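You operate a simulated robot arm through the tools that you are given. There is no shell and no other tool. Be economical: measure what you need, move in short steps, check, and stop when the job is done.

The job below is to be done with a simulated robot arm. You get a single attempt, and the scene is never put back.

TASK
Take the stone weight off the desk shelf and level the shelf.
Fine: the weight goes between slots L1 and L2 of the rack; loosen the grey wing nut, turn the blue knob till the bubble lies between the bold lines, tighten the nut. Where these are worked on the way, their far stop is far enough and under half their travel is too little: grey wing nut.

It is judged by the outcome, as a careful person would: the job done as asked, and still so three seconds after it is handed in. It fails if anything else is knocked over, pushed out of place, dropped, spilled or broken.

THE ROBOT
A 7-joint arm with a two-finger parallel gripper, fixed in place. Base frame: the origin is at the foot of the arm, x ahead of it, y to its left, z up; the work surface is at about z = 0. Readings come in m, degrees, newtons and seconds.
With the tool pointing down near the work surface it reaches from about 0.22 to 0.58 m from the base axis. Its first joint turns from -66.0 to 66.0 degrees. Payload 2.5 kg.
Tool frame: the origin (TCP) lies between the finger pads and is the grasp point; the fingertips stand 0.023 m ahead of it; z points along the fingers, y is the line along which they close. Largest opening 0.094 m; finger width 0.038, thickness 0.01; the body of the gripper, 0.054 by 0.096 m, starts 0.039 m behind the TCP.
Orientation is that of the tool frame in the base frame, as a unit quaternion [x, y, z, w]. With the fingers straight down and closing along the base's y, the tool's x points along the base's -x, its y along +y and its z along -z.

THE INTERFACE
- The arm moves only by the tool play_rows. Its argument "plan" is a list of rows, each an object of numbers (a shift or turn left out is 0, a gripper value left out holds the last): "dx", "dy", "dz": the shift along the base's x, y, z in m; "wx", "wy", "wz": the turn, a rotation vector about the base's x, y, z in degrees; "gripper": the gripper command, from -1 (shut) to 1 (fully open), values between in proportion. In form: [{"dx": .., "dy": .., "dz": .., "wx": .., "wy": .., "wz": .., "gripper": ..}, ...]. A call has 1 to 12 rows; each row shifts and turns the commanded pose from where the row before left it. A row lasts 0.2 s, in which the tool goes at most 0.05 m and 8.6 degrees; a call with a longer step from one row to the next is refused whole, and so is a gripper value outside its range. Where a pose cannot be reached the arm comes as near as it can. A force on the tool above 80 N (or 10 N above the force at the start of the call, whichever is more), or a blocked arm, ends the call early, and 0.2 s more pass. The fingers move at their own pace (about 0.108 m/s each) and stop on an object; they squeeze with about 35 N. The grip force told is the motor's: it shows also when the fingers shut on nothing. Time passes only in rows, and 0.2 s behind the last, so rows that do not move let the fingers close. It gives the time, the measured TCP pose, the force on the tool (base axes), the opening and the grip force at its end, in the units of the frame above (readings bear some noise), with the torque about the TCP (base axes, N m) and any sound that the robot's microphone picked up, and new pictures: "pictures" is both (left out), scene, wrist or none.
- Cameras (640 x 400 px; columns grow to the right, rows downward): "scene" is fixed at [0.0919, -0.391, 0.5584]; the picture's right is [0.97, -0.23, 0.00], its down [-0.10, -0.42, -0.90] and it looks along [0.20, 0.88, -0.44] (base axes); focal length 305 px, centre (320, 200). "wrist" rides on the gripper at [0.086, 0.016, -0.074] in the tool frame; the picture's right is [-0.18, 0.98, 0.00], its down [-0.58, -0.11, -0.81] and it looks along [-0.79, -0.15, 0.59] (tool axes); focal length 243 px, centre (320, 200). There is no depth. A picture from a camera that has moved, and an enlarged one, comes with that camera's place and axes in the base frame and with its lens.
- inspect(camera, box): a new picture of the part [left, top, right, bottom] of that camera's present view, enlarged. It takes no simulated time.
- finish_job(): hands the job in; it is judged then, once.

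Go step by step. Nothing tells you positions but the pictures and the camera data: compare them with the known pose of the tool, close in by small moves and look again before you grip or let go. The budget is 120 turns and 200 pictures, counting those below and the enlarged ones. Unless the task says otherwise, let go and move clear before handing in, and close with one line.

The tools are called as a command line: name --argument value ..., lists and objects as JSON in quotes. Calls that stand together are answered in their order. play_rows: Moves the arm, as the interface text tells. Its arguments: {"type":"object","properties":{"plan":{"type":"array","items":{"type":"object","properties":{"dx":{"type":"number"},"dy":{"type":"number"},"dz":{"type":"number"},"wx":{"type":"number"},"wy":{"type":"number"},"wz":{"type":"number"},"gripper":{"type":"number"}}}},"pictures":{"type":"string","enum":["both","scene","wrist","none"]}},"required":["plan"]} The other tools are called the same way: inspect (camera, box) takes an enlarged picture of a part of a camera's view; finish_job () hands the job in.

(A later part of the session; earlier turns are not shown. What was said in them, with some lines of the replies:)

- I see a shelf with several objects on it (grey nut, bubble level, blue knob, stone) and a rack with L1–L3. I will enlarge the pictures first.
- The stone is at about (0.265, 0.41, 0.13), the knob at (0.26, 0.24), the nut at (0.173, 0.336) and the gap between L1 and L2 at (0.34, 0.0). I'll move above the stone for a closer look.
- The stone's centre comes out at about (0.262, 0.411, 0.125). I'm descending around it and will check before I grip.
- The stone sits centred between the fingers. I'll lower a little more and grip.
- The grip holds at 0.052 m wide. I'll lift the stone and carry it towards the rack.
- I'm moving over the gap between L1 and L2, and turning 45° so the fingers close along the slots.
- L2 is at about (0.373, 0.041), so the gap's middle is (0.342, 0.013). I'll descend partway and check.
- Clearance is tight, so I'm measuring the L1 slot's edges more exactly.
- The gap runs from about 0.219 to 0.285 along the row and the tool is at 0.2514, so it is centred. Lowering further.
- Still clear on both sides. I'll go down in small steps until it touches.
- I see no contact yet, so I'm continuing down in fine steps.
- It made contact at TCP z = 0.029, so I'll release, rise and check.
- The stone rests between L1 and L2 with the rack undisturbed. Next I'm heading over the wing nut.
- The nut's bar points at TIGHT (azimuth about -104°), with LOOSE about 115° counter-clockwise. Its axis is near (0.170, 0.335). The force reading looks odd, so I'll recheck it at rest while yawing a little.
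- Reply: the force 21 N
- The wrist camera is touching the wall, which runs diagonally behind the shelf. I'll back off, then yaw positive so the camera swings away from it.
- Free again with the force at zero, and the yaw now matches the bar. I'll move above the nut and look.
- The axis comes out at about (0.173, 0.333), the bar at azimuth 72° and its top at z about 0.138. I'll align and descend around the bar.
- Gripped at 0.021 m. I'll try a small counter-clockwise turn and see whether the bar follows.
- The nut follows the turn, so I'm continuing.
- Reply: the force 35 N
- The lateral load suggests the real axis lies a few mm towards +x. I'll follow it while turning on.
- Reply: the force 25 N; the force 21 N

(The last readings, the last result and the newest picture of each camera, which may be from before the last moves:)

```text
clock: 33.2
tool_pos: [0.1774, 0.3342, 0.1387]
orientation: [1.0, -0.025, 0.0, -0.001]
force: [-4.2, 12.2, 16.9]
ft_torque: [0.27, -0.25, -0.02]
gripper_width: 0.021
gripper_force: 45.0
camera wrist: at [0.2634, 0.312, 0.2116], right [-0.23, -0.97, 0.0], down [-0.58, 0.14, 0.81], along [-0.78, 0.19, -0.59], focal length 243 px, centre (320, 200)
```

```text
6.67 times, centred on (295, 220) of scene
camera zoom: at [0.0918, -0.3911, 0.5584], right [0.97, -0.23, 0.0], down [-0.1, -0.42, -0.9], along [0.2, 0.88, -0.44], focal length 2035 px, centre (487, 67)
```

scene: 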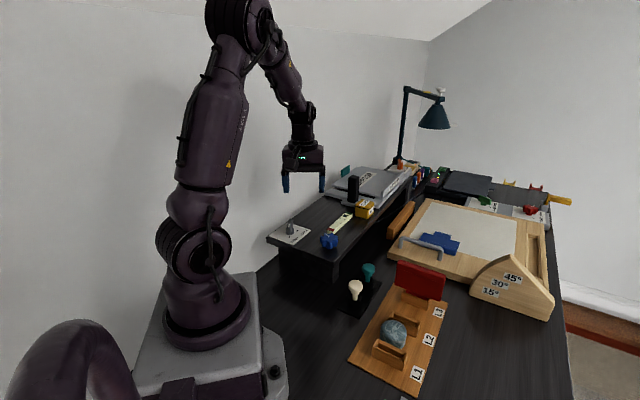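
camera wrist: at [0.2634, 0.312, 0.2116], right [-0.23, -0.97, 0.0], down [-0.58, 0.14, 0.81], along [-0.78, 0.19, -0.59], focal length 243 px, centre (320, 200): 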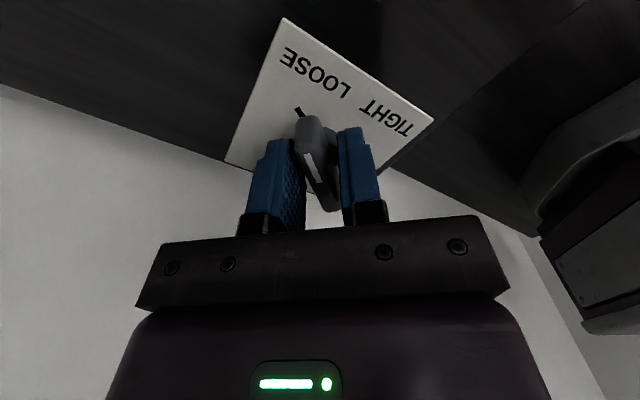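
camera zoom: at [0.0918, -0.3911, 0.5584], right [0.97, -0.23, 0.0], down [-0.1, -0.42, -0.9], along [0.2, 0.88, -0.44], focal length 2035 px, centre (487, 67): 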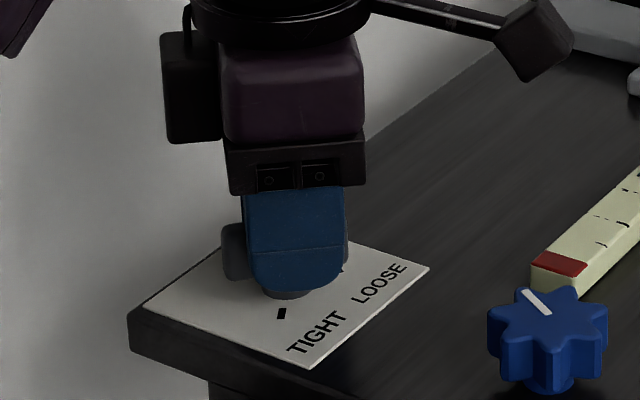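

About 106° turned; the LOOSE tick is nearly reached, so roughly 10° more.

play_rows --plan '[{"dy": 0.001, "wz": 4}, {"wz": 4}, {"wz": 3}, {"wz": 2}, {}]' --pictures "wrist"

inspect --camera "wrist" --box '[220, 10, 440, 220]'

```text
clock: 34.4
tool_pos: [0.1777, 0.3345, 0.1377]
orientation: [0.996, 0.088, -0.001, 0.0]
force: [-1.0, 16.9, -8.0]
ft_torque: [0.42, -0.57, -0.24]
gripper_width: 0.021
gripper_force: 45.0
camera wrist: at [0.2659, 0.3326, 0.2116], right [-0.01, -1.0, 0.0], down [-0.59, 0.01, 0.81], along [-0.81, 0.01, -0.59], focal length 243 px, centre (320, 200)
```

wrist: 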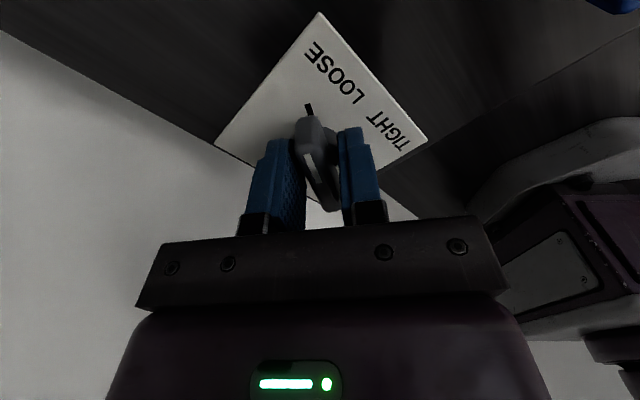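

```text
1.90 times, centred on (330, 115) of wrist
camera zoom: at [0.2659, 0.3326, 0.2116], right [-0.01, -1.0, 0.0], down [-0.59, 0.01, 0.81], along [-0.81, 0.01, -0.59], focal length 462 px, centre (301, 362)
```

zoom: 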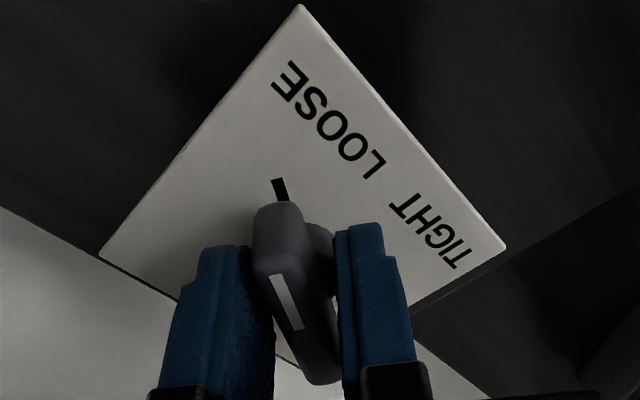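

The bar now lines up with the LOOSE tick and the torque is rising, as at the stop. I'll release, rise, and look at the nut and the bubble.

play_rows --plan '[{"gripper": 0.2}, {}, {}, {"dz": 0.02}, {"dz": 0.03}, {"dz": 0.04}, {"dz": 0.03, "dy": -0.02}, {"dy": -0.03, "dx": 0.02}, {"dy": -0.03, "dx": 0.02}, {}]'

inspect --camera "scene" --box '[265, 200, 365, 260]'

```text
clock: 36.6
tool_pos: [0.22, 0.2527, 0.2576]
orientation: [0.996, 0.087, 0.0, -0.001]
force: [0.7, 1.0, -0.5]
ft_torque: [0.03, -0.01, -0.02]
gripper_width: 0.0564
gripper_force: 0.0
camera wrist: at [0.3076, 0.25, 0.3306], right [-0.01, -1.0, 0.0], down [-0.59, 0.01, 0.81], along [-0.81, 0.01, -0.59], focal length 243 px, centre (320, 200)
```

scene: 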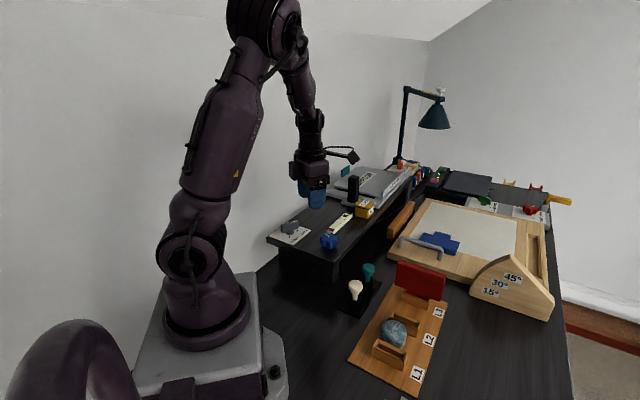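
wrist: 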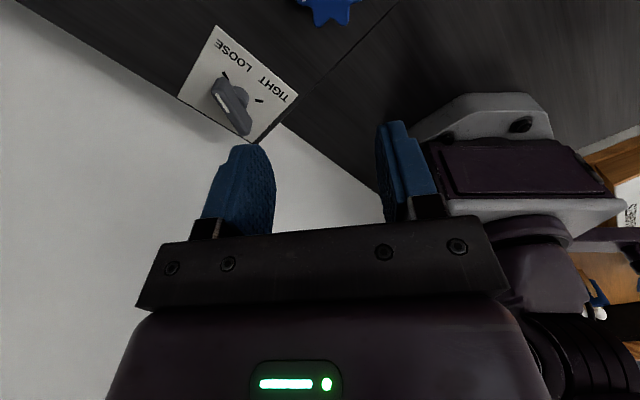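

```text
6.40 times, centred on (315, 230) of scene
camera zoom: at [0.0918, -0.391, 0.5584], right [0.97, -0.23, 0.0], down [-0.1, -0.42, -0.9], along [0.2, 0.88, -0.44], focal length 1954 px, centre (352, 8)
```

zoom: 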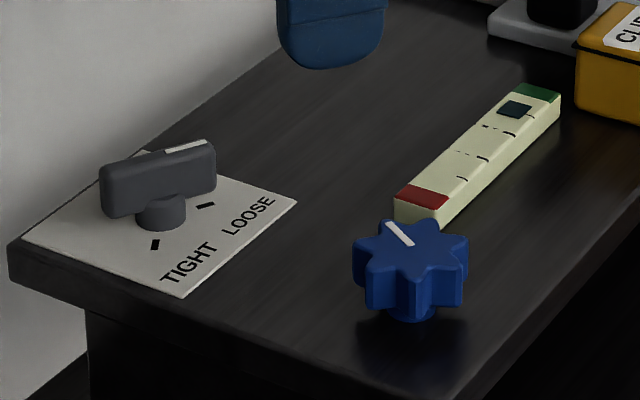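

The nut is at LOOSE. The bubble sits towards the green end. I'll unwind the wrist to mid-range and move above the blue knob.

play_rows --plan '[{"wz": -8}, {"wz": -8, "dx": 0.01}, {"wz": -8, "dx": 0.01}, {"wz": -8, "dx": 0.01}, {"wz": -8, "dx": 0.009}, {"wz": -8, "dz": -0.02}, {"wz": -8, "dz": -0.02}, {"wz": -8, "dz": -0.02, "dy": -0.005}, {"wz": -8, "dy": -0.006}, {"wz": -8}, {}]' --pictures "wrist"

inspect --camera "wrist" --box '[200, 0, 440, 160]'

inspect --camera "scene" --box '[315, 195, 365, 255]'

```text
clock: 39.0
tool_pos: [0.255, 0.2441, 0.1989]
orientation: [0.819, -0.574, 0.0, -0.001]
force: [0.1, 0.2, 0.3]
ft_torque: [-0.02, -0.01, 0.0]
gripper_width: 0.0563
gripper_force: 0.0
camera wrist: at [0.2712, 0.1557, 0.2718], right [-0.99, -0.16, 0.0], down [-0.1, 0.58, 0.81], along [-0.13, 0.8, -0.59], focal length 243 px, centre (320, 200)
```

wrist: 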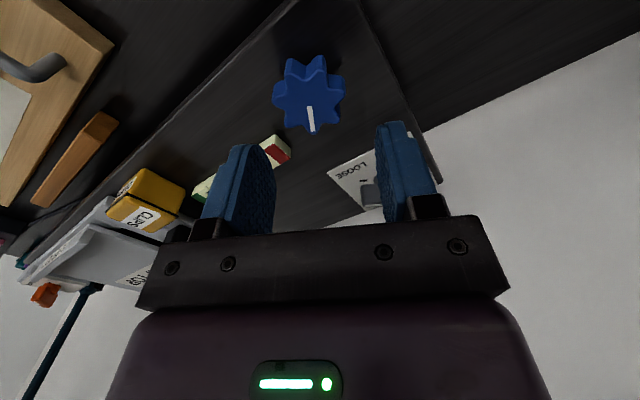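

```text
2.50 times, centred on (320, 80) of wrist
camera zoom: at [0.2712, 0.1557, 0.2718], right [-0.99, -0.16, 0.0], down [-0.1, 0.58, 0.81], along [-0.13, 0.8, -0.59], focal length 606 px, centre (320, 500)
```

zoom: 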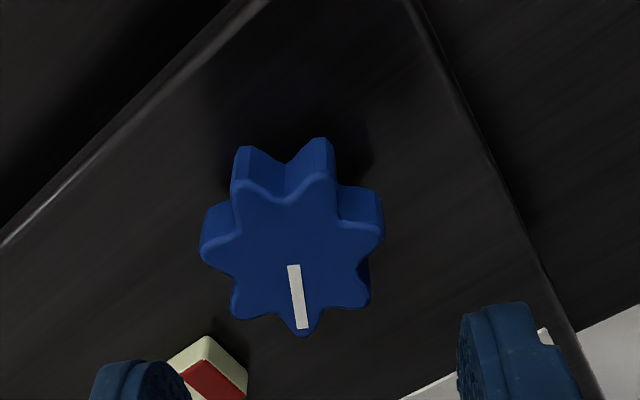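

```text
6.67 times, centred on (340, 225) of scene
camera zoom: at [0.0919, -0.391, 0.5584], right [0.97, -0.23, 0.0], down [-0.1, -0.42, -0.9], along [0.2, 0.88, -0.44], focal length 2035 px, centre (187, 33)
```

zoom: 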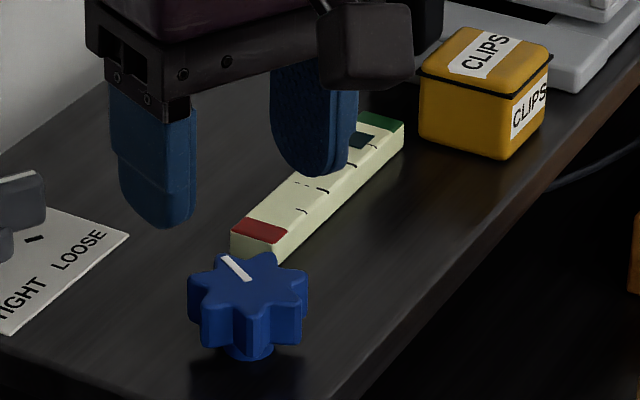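

The knob has 7 lobes and its centre is at about (0.262, 0.241). The current yaw puts the fingers on a lobe and the opposite pair. Descending.

play_rows --plan '[{"dx": 0.006, "dy": -0.003, "dz": -0.02, "gripper": 0.45}, {"dz": -0.02}, {"dz": -0.01}, {}]' --pictures "wrist"

inspect --camera "scene" --box '[305, 195, 365, 255]'

```text
clock: 40.0
tool_pos: [0.2615, 0.2392, 0.1486]
orientation: [0.819, -0.574, 0.0, 0.0]
force: [-0.4, -0.5, -0.2]
ft_torque: [0.0, 0.01, 0.04]
gripper_width: 0.0684
gripper_force: 0.0
camera wrist: at [0.2763, 0.1523, 0.2219], right [-0.99, -0.16, 0.0], down [-0.1, 0.58, 0.81], along [-0.13, 0.8, -0.59], focal length 243 px, centre (320, 200)
```

wrist: 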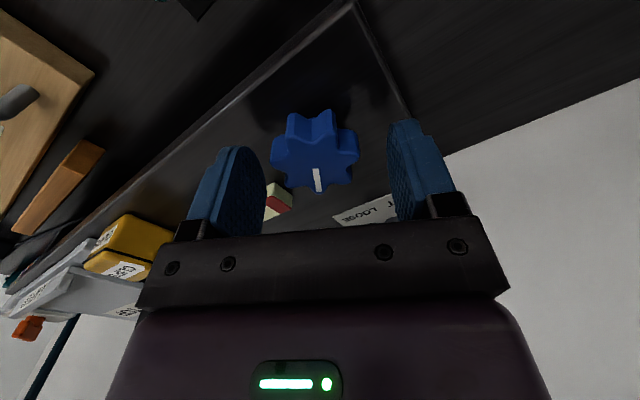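

```text
6.67 times, centred on (335, 225) of scene
camera zoom: at [0.0919, -0.391, 0.5584], right [0.97, -0.23, 0.0], down [-0.1, -0.42, -0.9], along [0.2, 0.88, -0.44], focal length 2035 px, centre (220, 33)
```

zoom: 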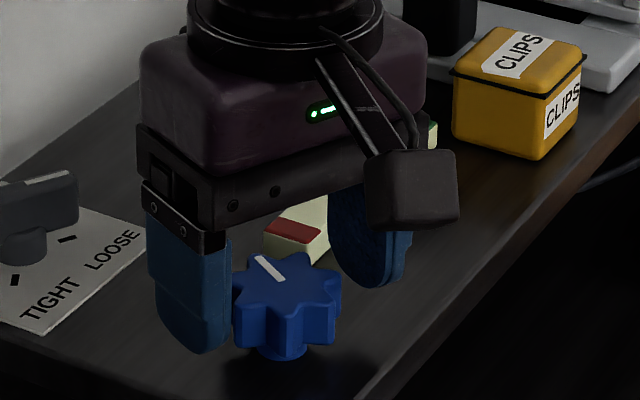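

play_rows --plan '[{"dx": 0.003, "dy": 0.0, "dz": -0.008}, {"dz": -0.007}, {}, {"gripper": -0.2}, {"gripper": -1}, {}, {}]' --pictures "wrist"

inspect --camera "scene" --box '[305, 195, 365, 255]'

```text
clock: 41.6
tool_pos: [0.2653, 0.2404, 0.1337]
orientation: [0.819, -0.574, 0.0, 0.0]
force: [-5.3, -1.7, -2.9]
ft_torque: [0.0, -0.61, 0.03]
gripper_width: 0.045
gripper_force: 45.4
camera wrist: at [0.2798, 0.1526, 0.2069], right [-0.99, -0.16, 0.0], down [-0.1, 0.58, 0.81], along [-0.13, 0.8, -0.59], focal length 243 px, centre (320, 200)
```

wrist: 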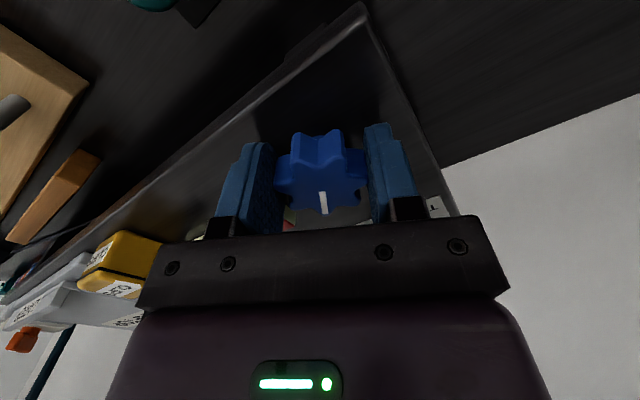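

```text
6.67 times, centred on (335, 225) of scene
camera zoom: at [0.0919, -0.391, 0.5584], right [0.97, -0.23, 0.0], down [-0.1, -0.42, -0.9], along [0.2, 0.88, -0.44], focal length 2035 px, centre (220, 33)
```

zoom: 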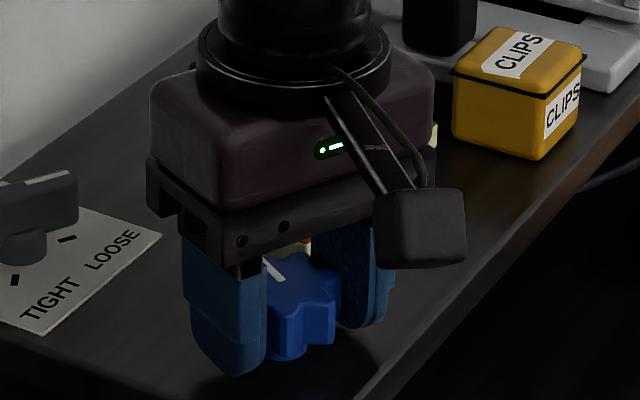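

The knob is gripped. I'll turn it clockwise about 48° as a trial, then lift away to see the bubble.

play_rows --plan '[{"wz": -6}, {"wz": -7}, {"wz": -7}, {"wz": -7}, {"wz": -7}, {"wz": -7}, {"wz": -7}, {}]' --pictures "both"

inspect --camera "scene" --box '[305, 195, 365, 255]'

```text
clock: 43.4
tool_pos: [0.2622, 0.2442, 0.135]
orientation: [-0.516, 0.857, 0.002, -0.001]
force: [-50.8, -4.7, 58.5]
ft_torque: [0.22, -0.92, 0.49]
gripper_width: 0.0446
gripper_force: 45.2
camera wrist: at [0.2089, 0.1733, 0.2088], right [-0.78, 0.62, 0.0], down [0.37, 0.46, 0.8], along [0.5, 0.63, -0.59], focal length 243 px, centre (320, 200)
```

scene: 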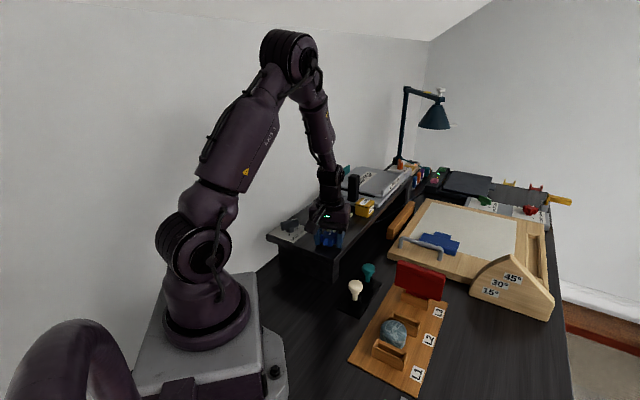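
wrist: 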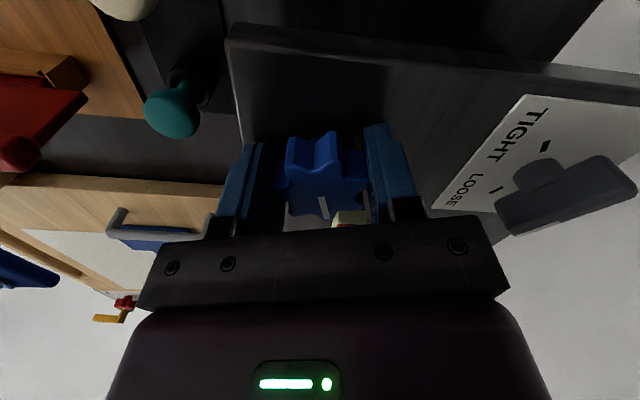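

```text
6.67 times, centred on (335, 225) of scene
camera zoom: at [0.0917, -0.3912, 0.5583], right [0.97, -0.23, 0.0], down [-0.1, -0.42, -0.9], along [0.2, 0.88, -0.44], focal length 2035 px, centre (220, 33)
```

zoom: 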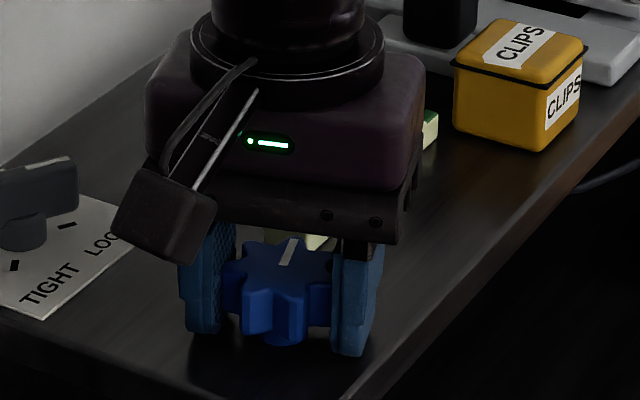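

The shelf's near end has risen (upward force), so I'll release and check the bubble.

play_rows --plan '[{"dz": 0.001, "gripper": 0.0}, {"gripper": 0.45}, {}, {"dz": 0.02}, {"dz": 0.03}, {"dz": 0.04}, {"dx": -0.03, "dz": 0.02}, {"dx": -0.03}, {}]' --pictures "wrist"

inspect --camera "scene" --box '[265, 200, 365, 260]'

inspect --camera "scene" --box '[325, 205, 360, 235]'

```text
clock: 45.4
tool_pos: [0.2035, 0.2426, 0.245]
orientation: [-0.515, 0.857, 0.0, 0.0]
force: [-0.1, -0.3, -0.1]
ft_torque: [-0.02, 0.01, 0.03]
gripper_width: 0.0681
gripper_force: 0.1
camera wrist: at [0.1497, 0.1727, 0.3179], right [-0.78, 0.62, 0.0], down [0.37, 0.46, 0.81], along [0.5, 0.63, -0.59], focal length 243 px, centre (320, 200)
```

wrist: 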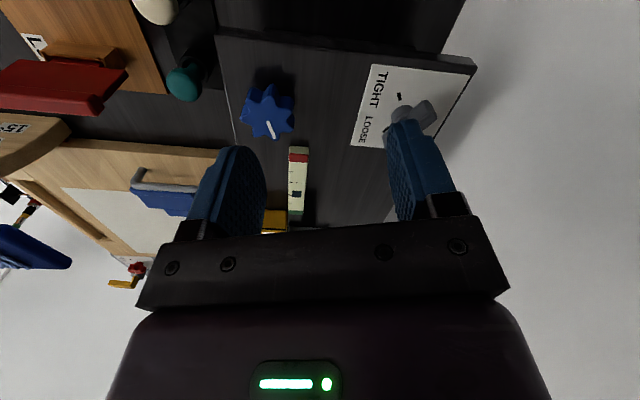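

```text
6.40 times, centred on (315, 230) of scene
camera zoom: at [0.0918, -0.391, 0.5584], right [0.97, -0.23, 0.0], down [-0.1, -0.42, -0.9], along [0.2, 0.88, -0.44], focal length 1954 px, centre (352, 8)
```

zoom: 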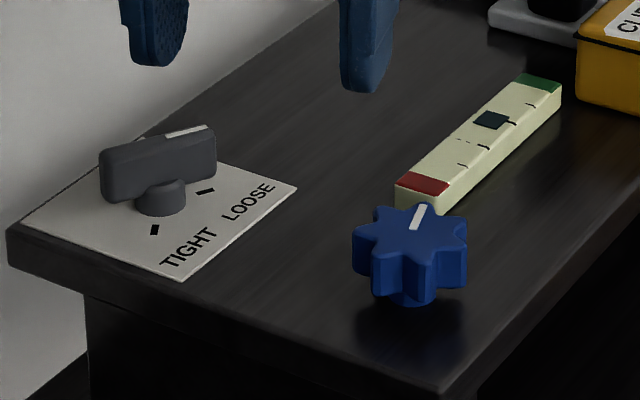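

```text
13.33 times, centred on (342, 220) of scene
camera zoom: at [0.0918, -0.391, 0.5584], right [0.97, -0.23, 0.0], down [-0.1, -0.42, -0.9], along [0.2, 0.88, -0.44], focal length 4070 px, centre (20, -67)
```

zoom: 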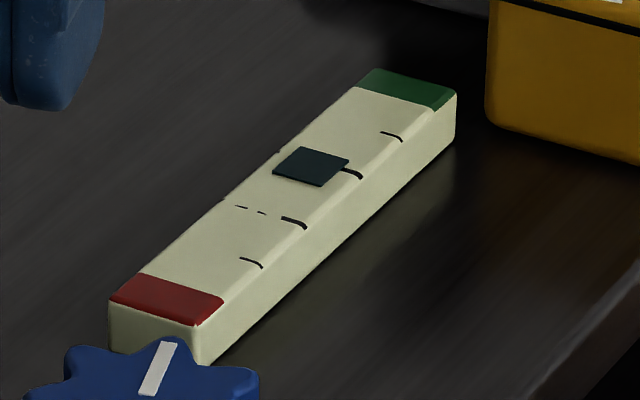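

Each end has a thin outer line, with the two bold lines inside them; the bubble now sits on the far bold line. About 24° more clockwise should centre it, so I'll regrip.

play_rows --plan '[{"dx": 0.03}, {"dx": 0.03, "dz": -0.02}, {"dz": -0.04}, {"dz": -0.03}, {"dz": -0.015, "dx": -0.001, "dy": 0.001}, {"dz": -0.005}, {}]' --pictures "wrist"

inspect --camera "scene" --box '[305, 195, 365, 255]'

```text
clock: 47.0
tool_pos: [0.2643, 0.2436, 0.135]
orientation: [-0.514, 0.858, 0.0, 0.0]
force: [-2.4, -3.2, 5.9]
ft_torque: [-0.07, -0.24, -0.1]
gripper_width: 0.0679
gripper_force: 0.0
camera wrist: at [0.2109, 0.173, 0.2087], right [-0.78, 0.62, 0.0], down [0.37, 0.46, 0.81], along [0.5, 0.63, -0.59], focal length 243 px, centre (320, 200)
```

wrist: 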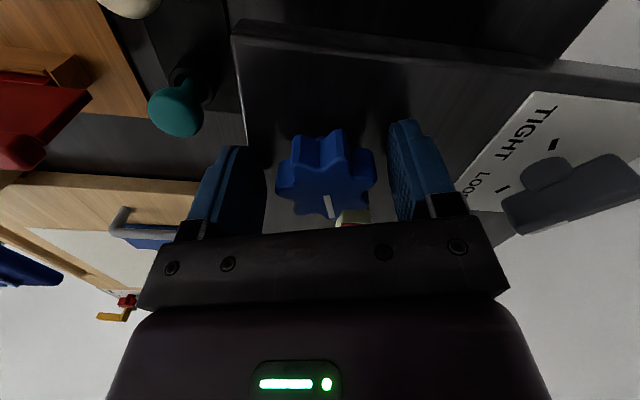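

```text
6.67 times, centred on (335, 225) of scene
camera zoom: at [0.0918, -0.391, 0.5584], right [0.97, -0.23, 0.0], down [-0.1, -0.42, -0.9], along [0.2, 0.88, -0.44], focal length 2035 px, centre (220, 33)
```

zoom: 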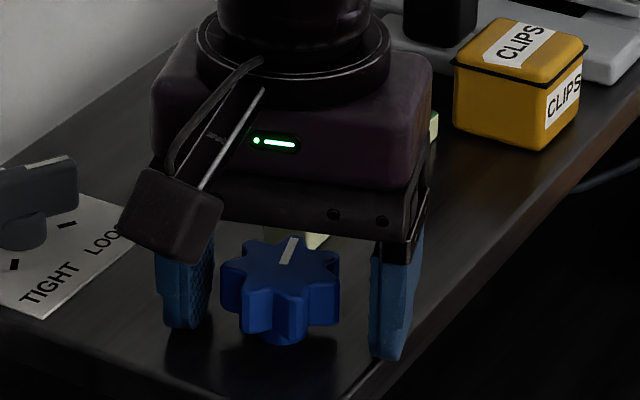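

The fingertips just touch the shelf, so I'll raise 4 mm, grip and turn 24° clockwise.

play_rows --plan '[{"dz": 0.004, "dx": -0.001}, {"gripper": 0}, {"gripper": -1}, {}, {}, {"wz": -6}, {"wz": -6, "dz": 0.001}, {"wz": -6}, {"wz": -6}, {}]' --pictures "wrist"

```text
clock: 49.2
tool_pos: [0.2629, 0.2435, 0.1415]
orientation: [-0.327, 0.945, 0.003, 0.002]
force: [-23.3, 10.8, 41.6]
ft_torque: [0.0, 0.1, 0.04]
gripper_width: 0.0445
gripper_force: 44.6
camera wrist: at [0.185, 0.2024, 0.2144], right [-0.46, 0.89, 0.0], down [0.52, 0.27, 0.81], along [0.72, 0.38, -0.59], focal length 243 px, centre (320, 200)
```

wrist: 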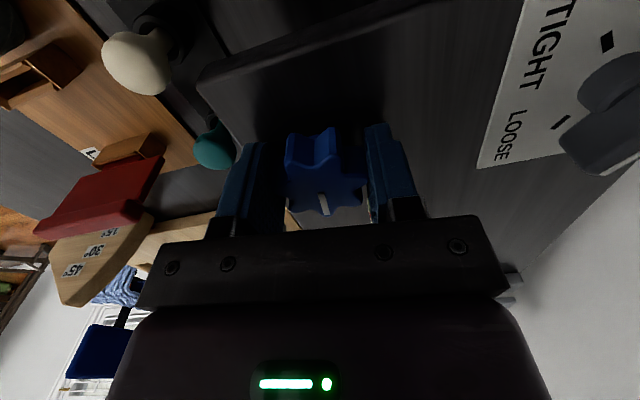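

Turned 24°. Releasing and checking the bubble.

play_rows --plan '[{"dz": 0.001, "gripper": 0.0}, {"gripper": 0.45}, {}, {"dz": 0.02}, {"dz": 0.03}, {"dz": 0.04}, {"dx": -0.03, "dz": 0.02}, {"dx": -0.03}, {}]' --pictures "none"

inspect --camera "scene" --box '[325, 205, 360, 235]'

inspect --camera "scene" --box '[265, 190, 385, 265]'

```text
clock: 51.2
tool_pos: [0.2036, 0.2394, 0.2513]
orientation: [-0.326, 0.945, 0.0, 0.0]
force: [-1.0, 0.1, -0.4]
ft_torque: [0.0, 0.02, 0.01]
gripper_width: 0.0682
gripper_force: 0.0
```

```text
13.33 times, centred on (342, 220) of scene
camera zoom: at [0.0918, -0.391, 0.5584], right [0.97, -0.23, 0.0], down [-0.1, -0.42, -0.9], along [0.2, 0.88, -0.44], focal length 4070 px, centre (20, -67)
```

zoom: 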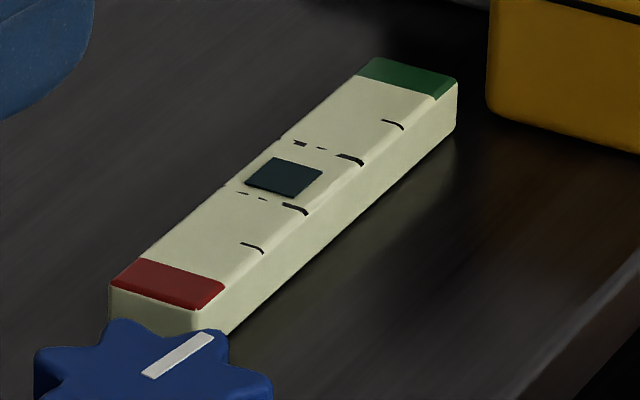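

```text
5.33 times, centred on (325, 228) of scene
camera zoom: at [0.0918, -0.391, 0.5584], right [0.97, -0.23, 0.0], down [-0.1, -0.42, -0.9], along [0.2, 0.88, -0.44], focal length 1628 px, centre (293, 53)
```

zoom: 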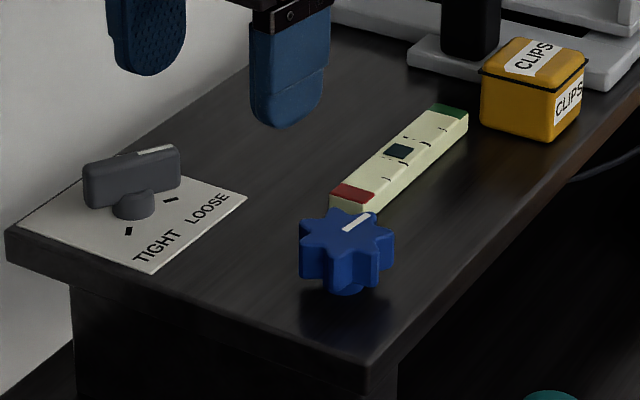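

The bubble lies neatly between the bold lines. Next I'll tighten the nut, rotating back to the yaw of the bar at LOOSE.

play_rows --plan '[{"wz": 8}, {"wz": 8}, {"wz": 8}, {"wz": 8}, {"wz": 8}, {"wz": 8}, {"wz": 8}, {"wz": 8}, {"wz": 8}, {"wz": 8}, {"wz": 8}, {"wz": 8}]' --pictures "none"

play_rows --plan '[{"wz": 8}, {"wz": 8}, {"wz": 8}, {"wz": 8}, {"wz": 8}, {"wz": 8}, {"wz": 7, "dx": -0.01, "dy": 0.03}, {"dx": -0.01, "dy": 0.035, "dz": -0.02}, {"dx": -0.006, "dy": 0.03, "dz": -0.03}, {"dz": -0.02}, {}]' --pictures "wrist"

inspect --camera "scene" --box '[255, 180, 355, 255]'

```text
clock: 53.8
tool_pos: [0.2058, 0.241, 0.2506]
orientation: [0.921, -0.389, 0.0, 0.0]
force: [0.8, 0.5, 0.4]
ft_torque: [-0.03, 0.0, -0.02]
gripper_width: 0.0681
gripper_force: 0.1
```

```text
clock: 56.2
tool_pos: [0.1768, 0.3374, 0.1796]
orientation: [0.997, 0.078, 0.0, 0.0]
force: [0.7, 0.0, -0.4]
ft_torque: [-0.02, 0.02, 0.01]
gripper_width: 0.068
gripper_force: 0.0
camera wrist: at [0.2649, 0.3338, 0.252], right [-0.03, -1.0, 0.0], down [-0.59, 0.02, 0.81], along [-0.81, 0.02, -0.59], focal length 243 px, centre (320, 200)
```

wrist: 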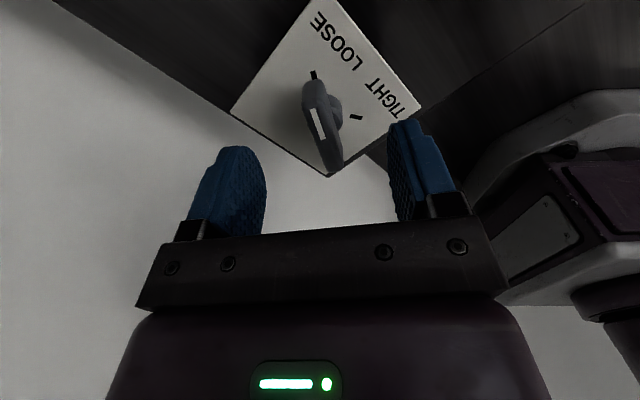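

```text
5.33 times, centred on (305, 218) of scene
camera zoom: at [0.0919, -0.391, 0.5584], right [0.97, -0.23, 0.0], down [-0.1, -0.42, -0.9], along [0.2, 0.88, -0.44], focal length 1628 px, centre (400, 107)
```

zoom: 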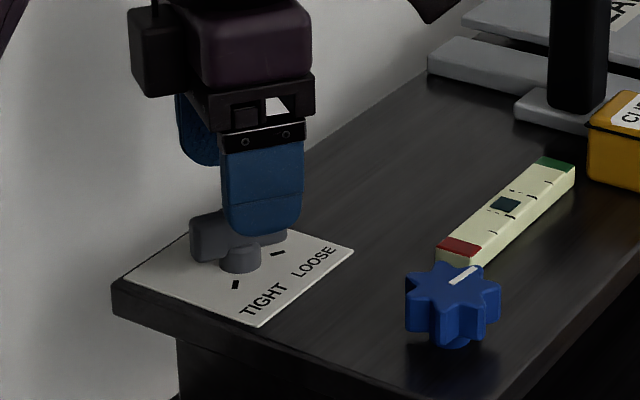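

play_rows --plan '[{"dx": 0.001, "dy": -0.002, "dz": -0.02}, {"dz": -0.012}, {"dz": -0.005}, {}, {"gripper": 0}, {"gripper": -1}, {}, {}]' --pictures "wrist"

inspect --camera "scene" --box '[255, 180, 355, 255]'

```text
clock: 58.0
tool_pos: [0.1777, 0.3351, 0.1433]
orientation: [0.997, 0.079, 0.0, -0.001]
force: [0.7, 10.4, -10.0]
ft_torque: [0.22, -0.01, -0.05]
gripper_width: 0.0213
gripper_force: 45.1
camera wrist: at [0.2665, 0.3313, 0.2164], right [-0.03, -1.0, 0.0], down [-0.59, 0.01, 0.81], along [-0.81, 0.02, -0.59], focal length 243 px, centre (320, 200)
```

wrist: 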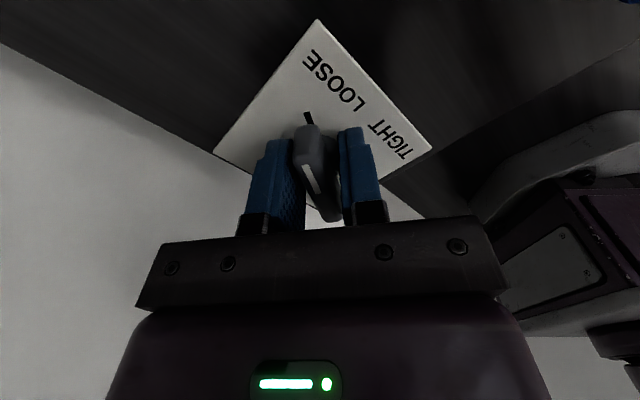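

```text
5.33 times, centred on (305, 218) of scene
camera zoom: at [0.0919, -0.3909, 0.5584], right [0.97, -0.23, 0.0], down [-0.1, -0.42, -0.9], along [0.2, 0.88, -0.44], focal length 1628 px, centre (400, 107)
```

zoom: 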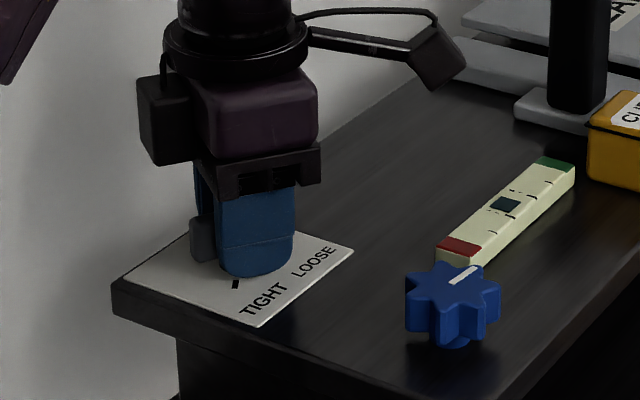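

Gripped. Turning clockwise in stages.

play_rows --plan '[{"dy": 0.001, "wz": -5}, {"wz": -7}, {"wz": -7}, {"wz": -7}, {"wz": -7}, {"wz": -7}, {}]' --pictures "none"

```text
clock: 59.6
tool_pos: [0.1768, 0.3332, 0.1436]
orientation: [0.964, -0.268, 0.001, 0.006]
force: [-16.7, -28.7, 20.2]
ft_torque: [-0.22, 1.11, 0.13]
gripper_width: 0.0214
gripper_force: 44.3
```

play_rows --plan '[{"dx": -0.001, "dy": -0.003}, {"wz": -7}, {"wz": -7}, {"wz": -7}, {"wz": -7}, {"wz": -7}, {}]' --pictures "wrist"

```text
clock: 61.2
tool_pos: [0.1756, 0.3318, 0.1432]
orientation: [0.838, -0.545, -0.001, 0.003]
force: [-24.8, -9.9, 0.0]
ft_torque: [-0.24, 0.64, 0.08]
gripper_width: 0.021
gripper_force: 45.3
camera wrist: at [0.1974, 0.245, 0.2166], right [-0.97, -0.23, 0.0], down [-0.13, 0.58, 0.8], along [-0.19, 0.78, -0.59], focal length 243 px, centre (320, 200)
```

wrist: 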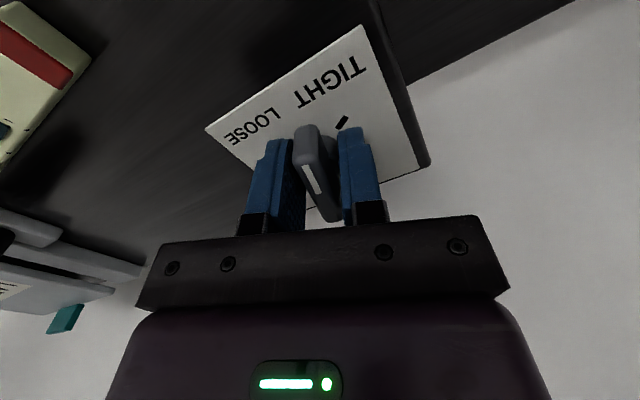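

play_rows --plan '[{"dx": -0.002}, {"wz": -7}, {"wz": -7}, {"wz": -7, "dx": -0.001}, {"wz": -7}, {"wz": -6}, {}]' --pictures "wrist"

inspect --camera "scene" --box '[255, 180, 355, 255]'

```text
clock: 62.8
tool_pos: [0.1742, 0.3309, 0.1427]
orientation: [-0.642, 0.767, -0.002, -0.002]
force: [-13.7, -18.6, 3.7]
ft_torque: [0.35, 0.17, 0.03]
gripper_width: 0.0211
gripper_force: 44.7
camera wrist: at [0.1434, 0.2481, 0.2168], right [-0.94, 0.35, 0.0], down [0.21, 0.56, 0.8], along [0.29, 0.75, -0.6], focal length 243 px, centre (320, 200)
```

wrist: 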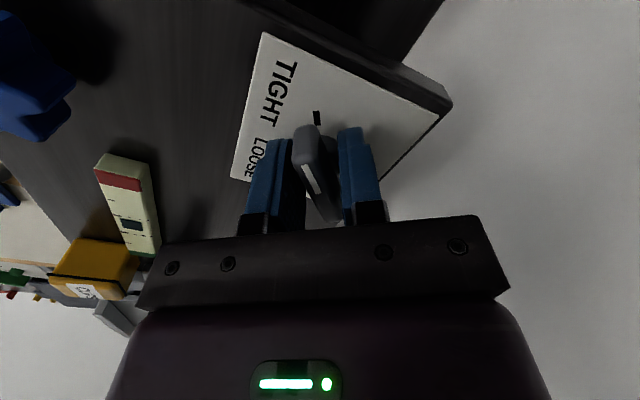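

```text
5.33 times, centred on (305, 218) of scene
camera zoom: at [0.0918, -0.391, 0.5584], right [0.97, -0.23, 0.0], down [-0.1, -0.42, -0.9], along [0.2, 0.88, -0.44], focal length 1628 px, centre (400, 107)
```

zoom: 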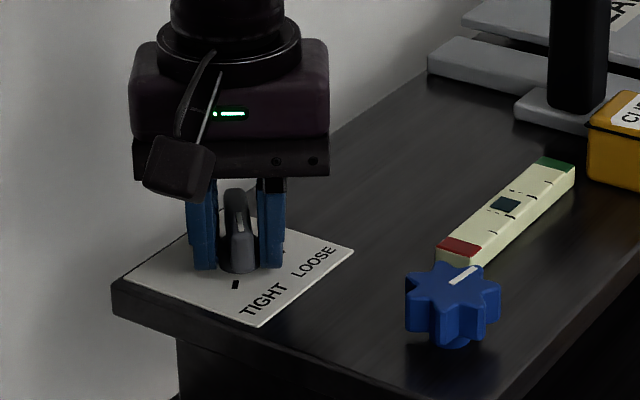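

Around 9° remain to the TIGHT stop; I'll go slightly past with the torque watched.

play_rows --plan '[{"dy": -0.002, "wz": -4}, {"wz": -4}, {"wz": -3}, {"wz": -2}, {}]' --pictures "wrist"

inspect --camera "wrist" --box '[220, 10, 440, 220]'

```text
clock: 64.0
tool_pos: [0.1738, 0.3319, 0.1431]
orientation: [-0.553, 0.833, 0.001, 0.001]
force: [-13.1, 2.7, -11.0]
ft_torque: [-0.03, 0.39, 0.14]
gripper_width: 0.0211
gripper_force: 45.0
camera wrist: at [0.1252, 0.2567, 0.2164], right [-0.83, 0.55, 0.0], down [0.33, 0.49, 0.81], along [0.45, 0.67, -0.59], focal length 243 px, centre (320, 200)
```

wrist: 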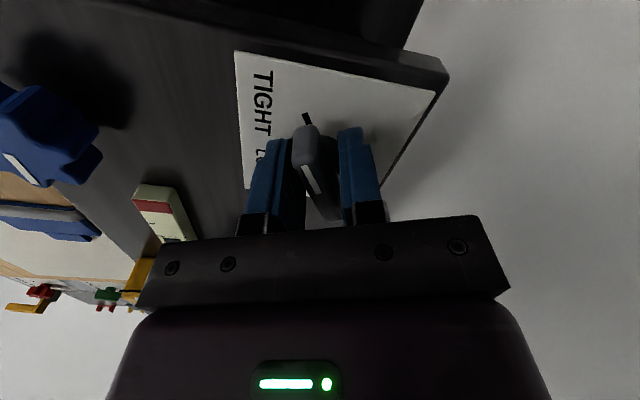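

```text
1.90 times, centred on (330, 115) of wrist
camera zoom: at [0.1252, 0.2567, 0.2164], right [-0.83, 0.55, 0.0], down [0.33, 0.49, 0.81], along [0.45, 0.67, -0.59], focal length 462 px, centre (301, 362)
```

zoom: 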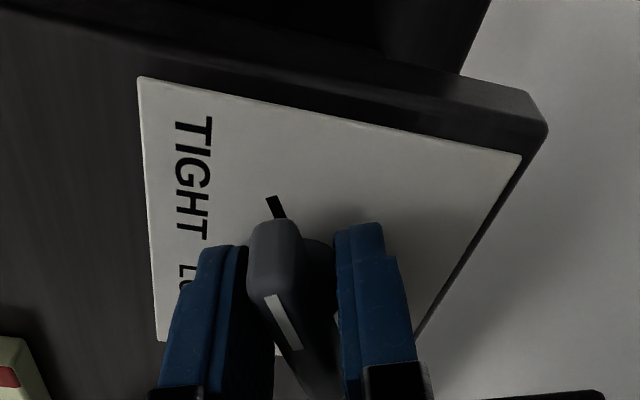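

play_rows --plan '[{"wz": -3}, {"wz": -2}, {}]' --pictures "none"

```text
clock: 64.8
tool_pos: [0.173, 0.3316, 0.1429]
orientation: [-0.516, 0.856, 0.0, -0.001]
force: [-23.9, -4.7, 9.3]
ft_torque: [0.16, 0.37, 0.55]
gripper_width: 0.0212
gripper_force: 45.0
```

The torque rose sharply to 0.55 N m, so the nut is against the TIGHT stop. I'll release, rise and verify.

play_rows --plan '[{"gripper": 0.0}, {"gripper": 0.3}, {}, {"dz": 0.02}, {"dz": 0.03}, {"dz": 0.04}, {"dz": 0.03, "dy": -0.02}, {"dx": 0.01, "dy": -0.04}, {"dx": 0.01, "dy": -0.04}, {}, {}]'

inspect --camera "scene" --box '[325, 205, 360, 235]'

inspect --camera "scene" --box '[255, 190, 375, 265]'

inspect --camera "scene" --box '[340, 250, 460, 400]'

```text
clock: 67.2
tool_pos: [0.1928, 0.2307, 0.2652]
orientation: [-0.515, 0.857, 0.0, 0.001]
force: [0.2, 0.8, 0.3]
ft_torque: [0.01, 0.02, 0.05]
gripper_width: 0.0609
gripper_force: 0.0
camera wrist: at [0.1379, 0.1616, 0.3387], right [-0.78, 0.62, 0.0], down [0.37, 0.46, 0.81], along [0.5, 0.63, -0.59], focal length 243 px, centre (320, 200)
```

scene: 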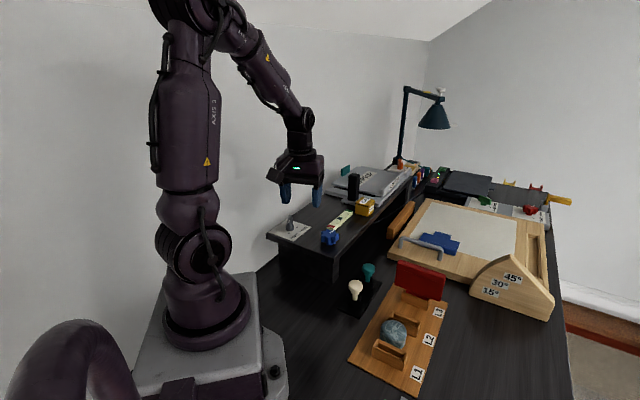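
wrist: 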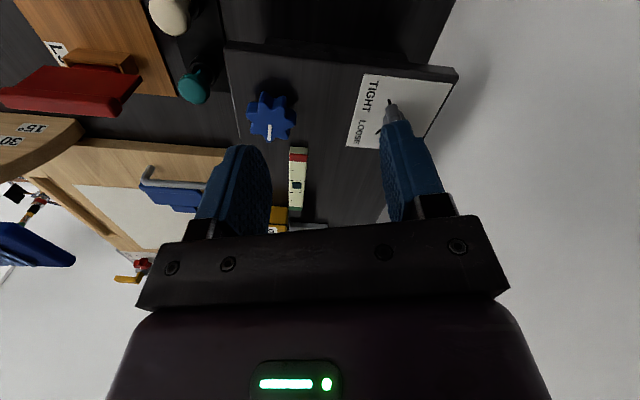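

```text
13.33 times, centred on (342, 220) of scene
camera zoom: at [0.0918, -0.391, 0.5584], right [0.97, -0.23, 0.0], down [-0.1, -0.42, -0.9], along [0.2, 0.88, -0.44], focal length 4070 px, centre (20, -67)
```

zoom: 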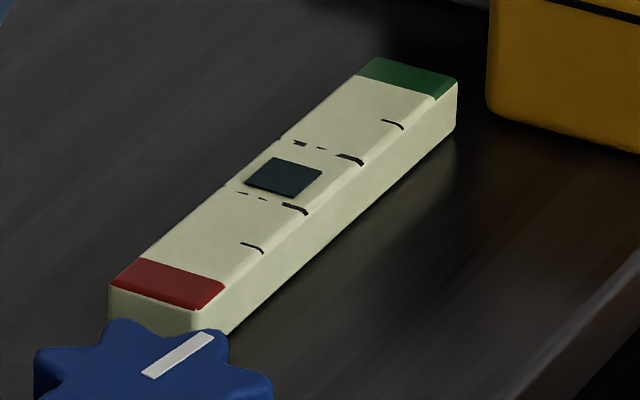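

```text
5.33 times, centred on (315, 228) of scene
camera zoom: at [0.0918, -0.391, 0.5584], right [0.97, -0.23, 0.0], down [-0.1, -0.42, -0.9], along [0.2, 0.88, -0.44], focal length 1628 px, centre (347, 53)
```

zoom: 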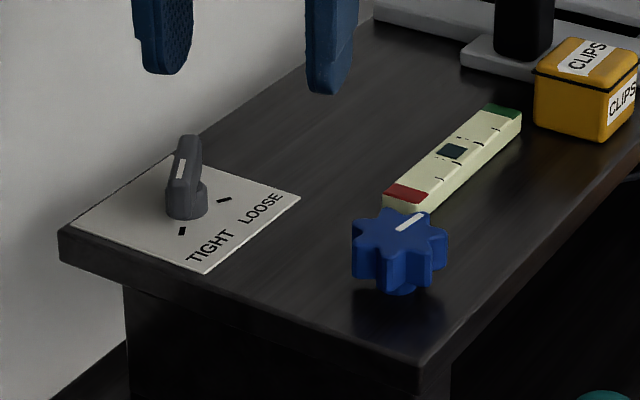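

```text
2.67 times, centred on (400, 325) of scene
camera zoom: at [0.0918, -0.391, 0.5584], right [0.97, -0.23, 0.0], down [-0.1, -0.42, -0.9], along [0.2, 0.88, -0.44], focal length 814 px, centre (107, -133)
```

zoom: 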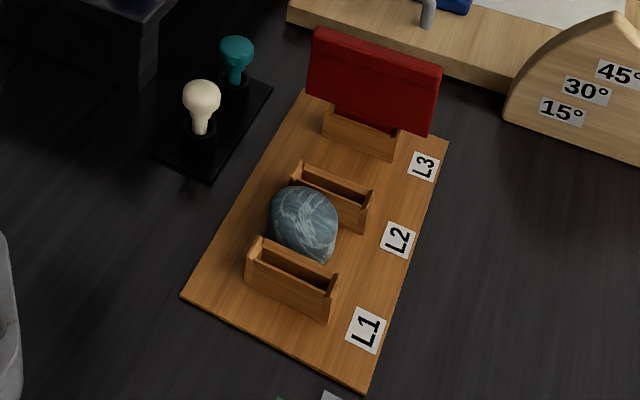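

The weight rests between L1 and L2, the bubble is centred between the bold lines, the nut is back at TIGHT and the arm is clear, so I'm handing in.

finish_job

```text
The job is handed in.
```

The stone weight now rests between slots L1 and L2, the shelf is level with the bubble between the bold lines, and the wing nut is tightened to its stop. The wrist camera briefly pressed against the wall behind the shelf early on. Nothing in the pictures looks knocked over or displaced.
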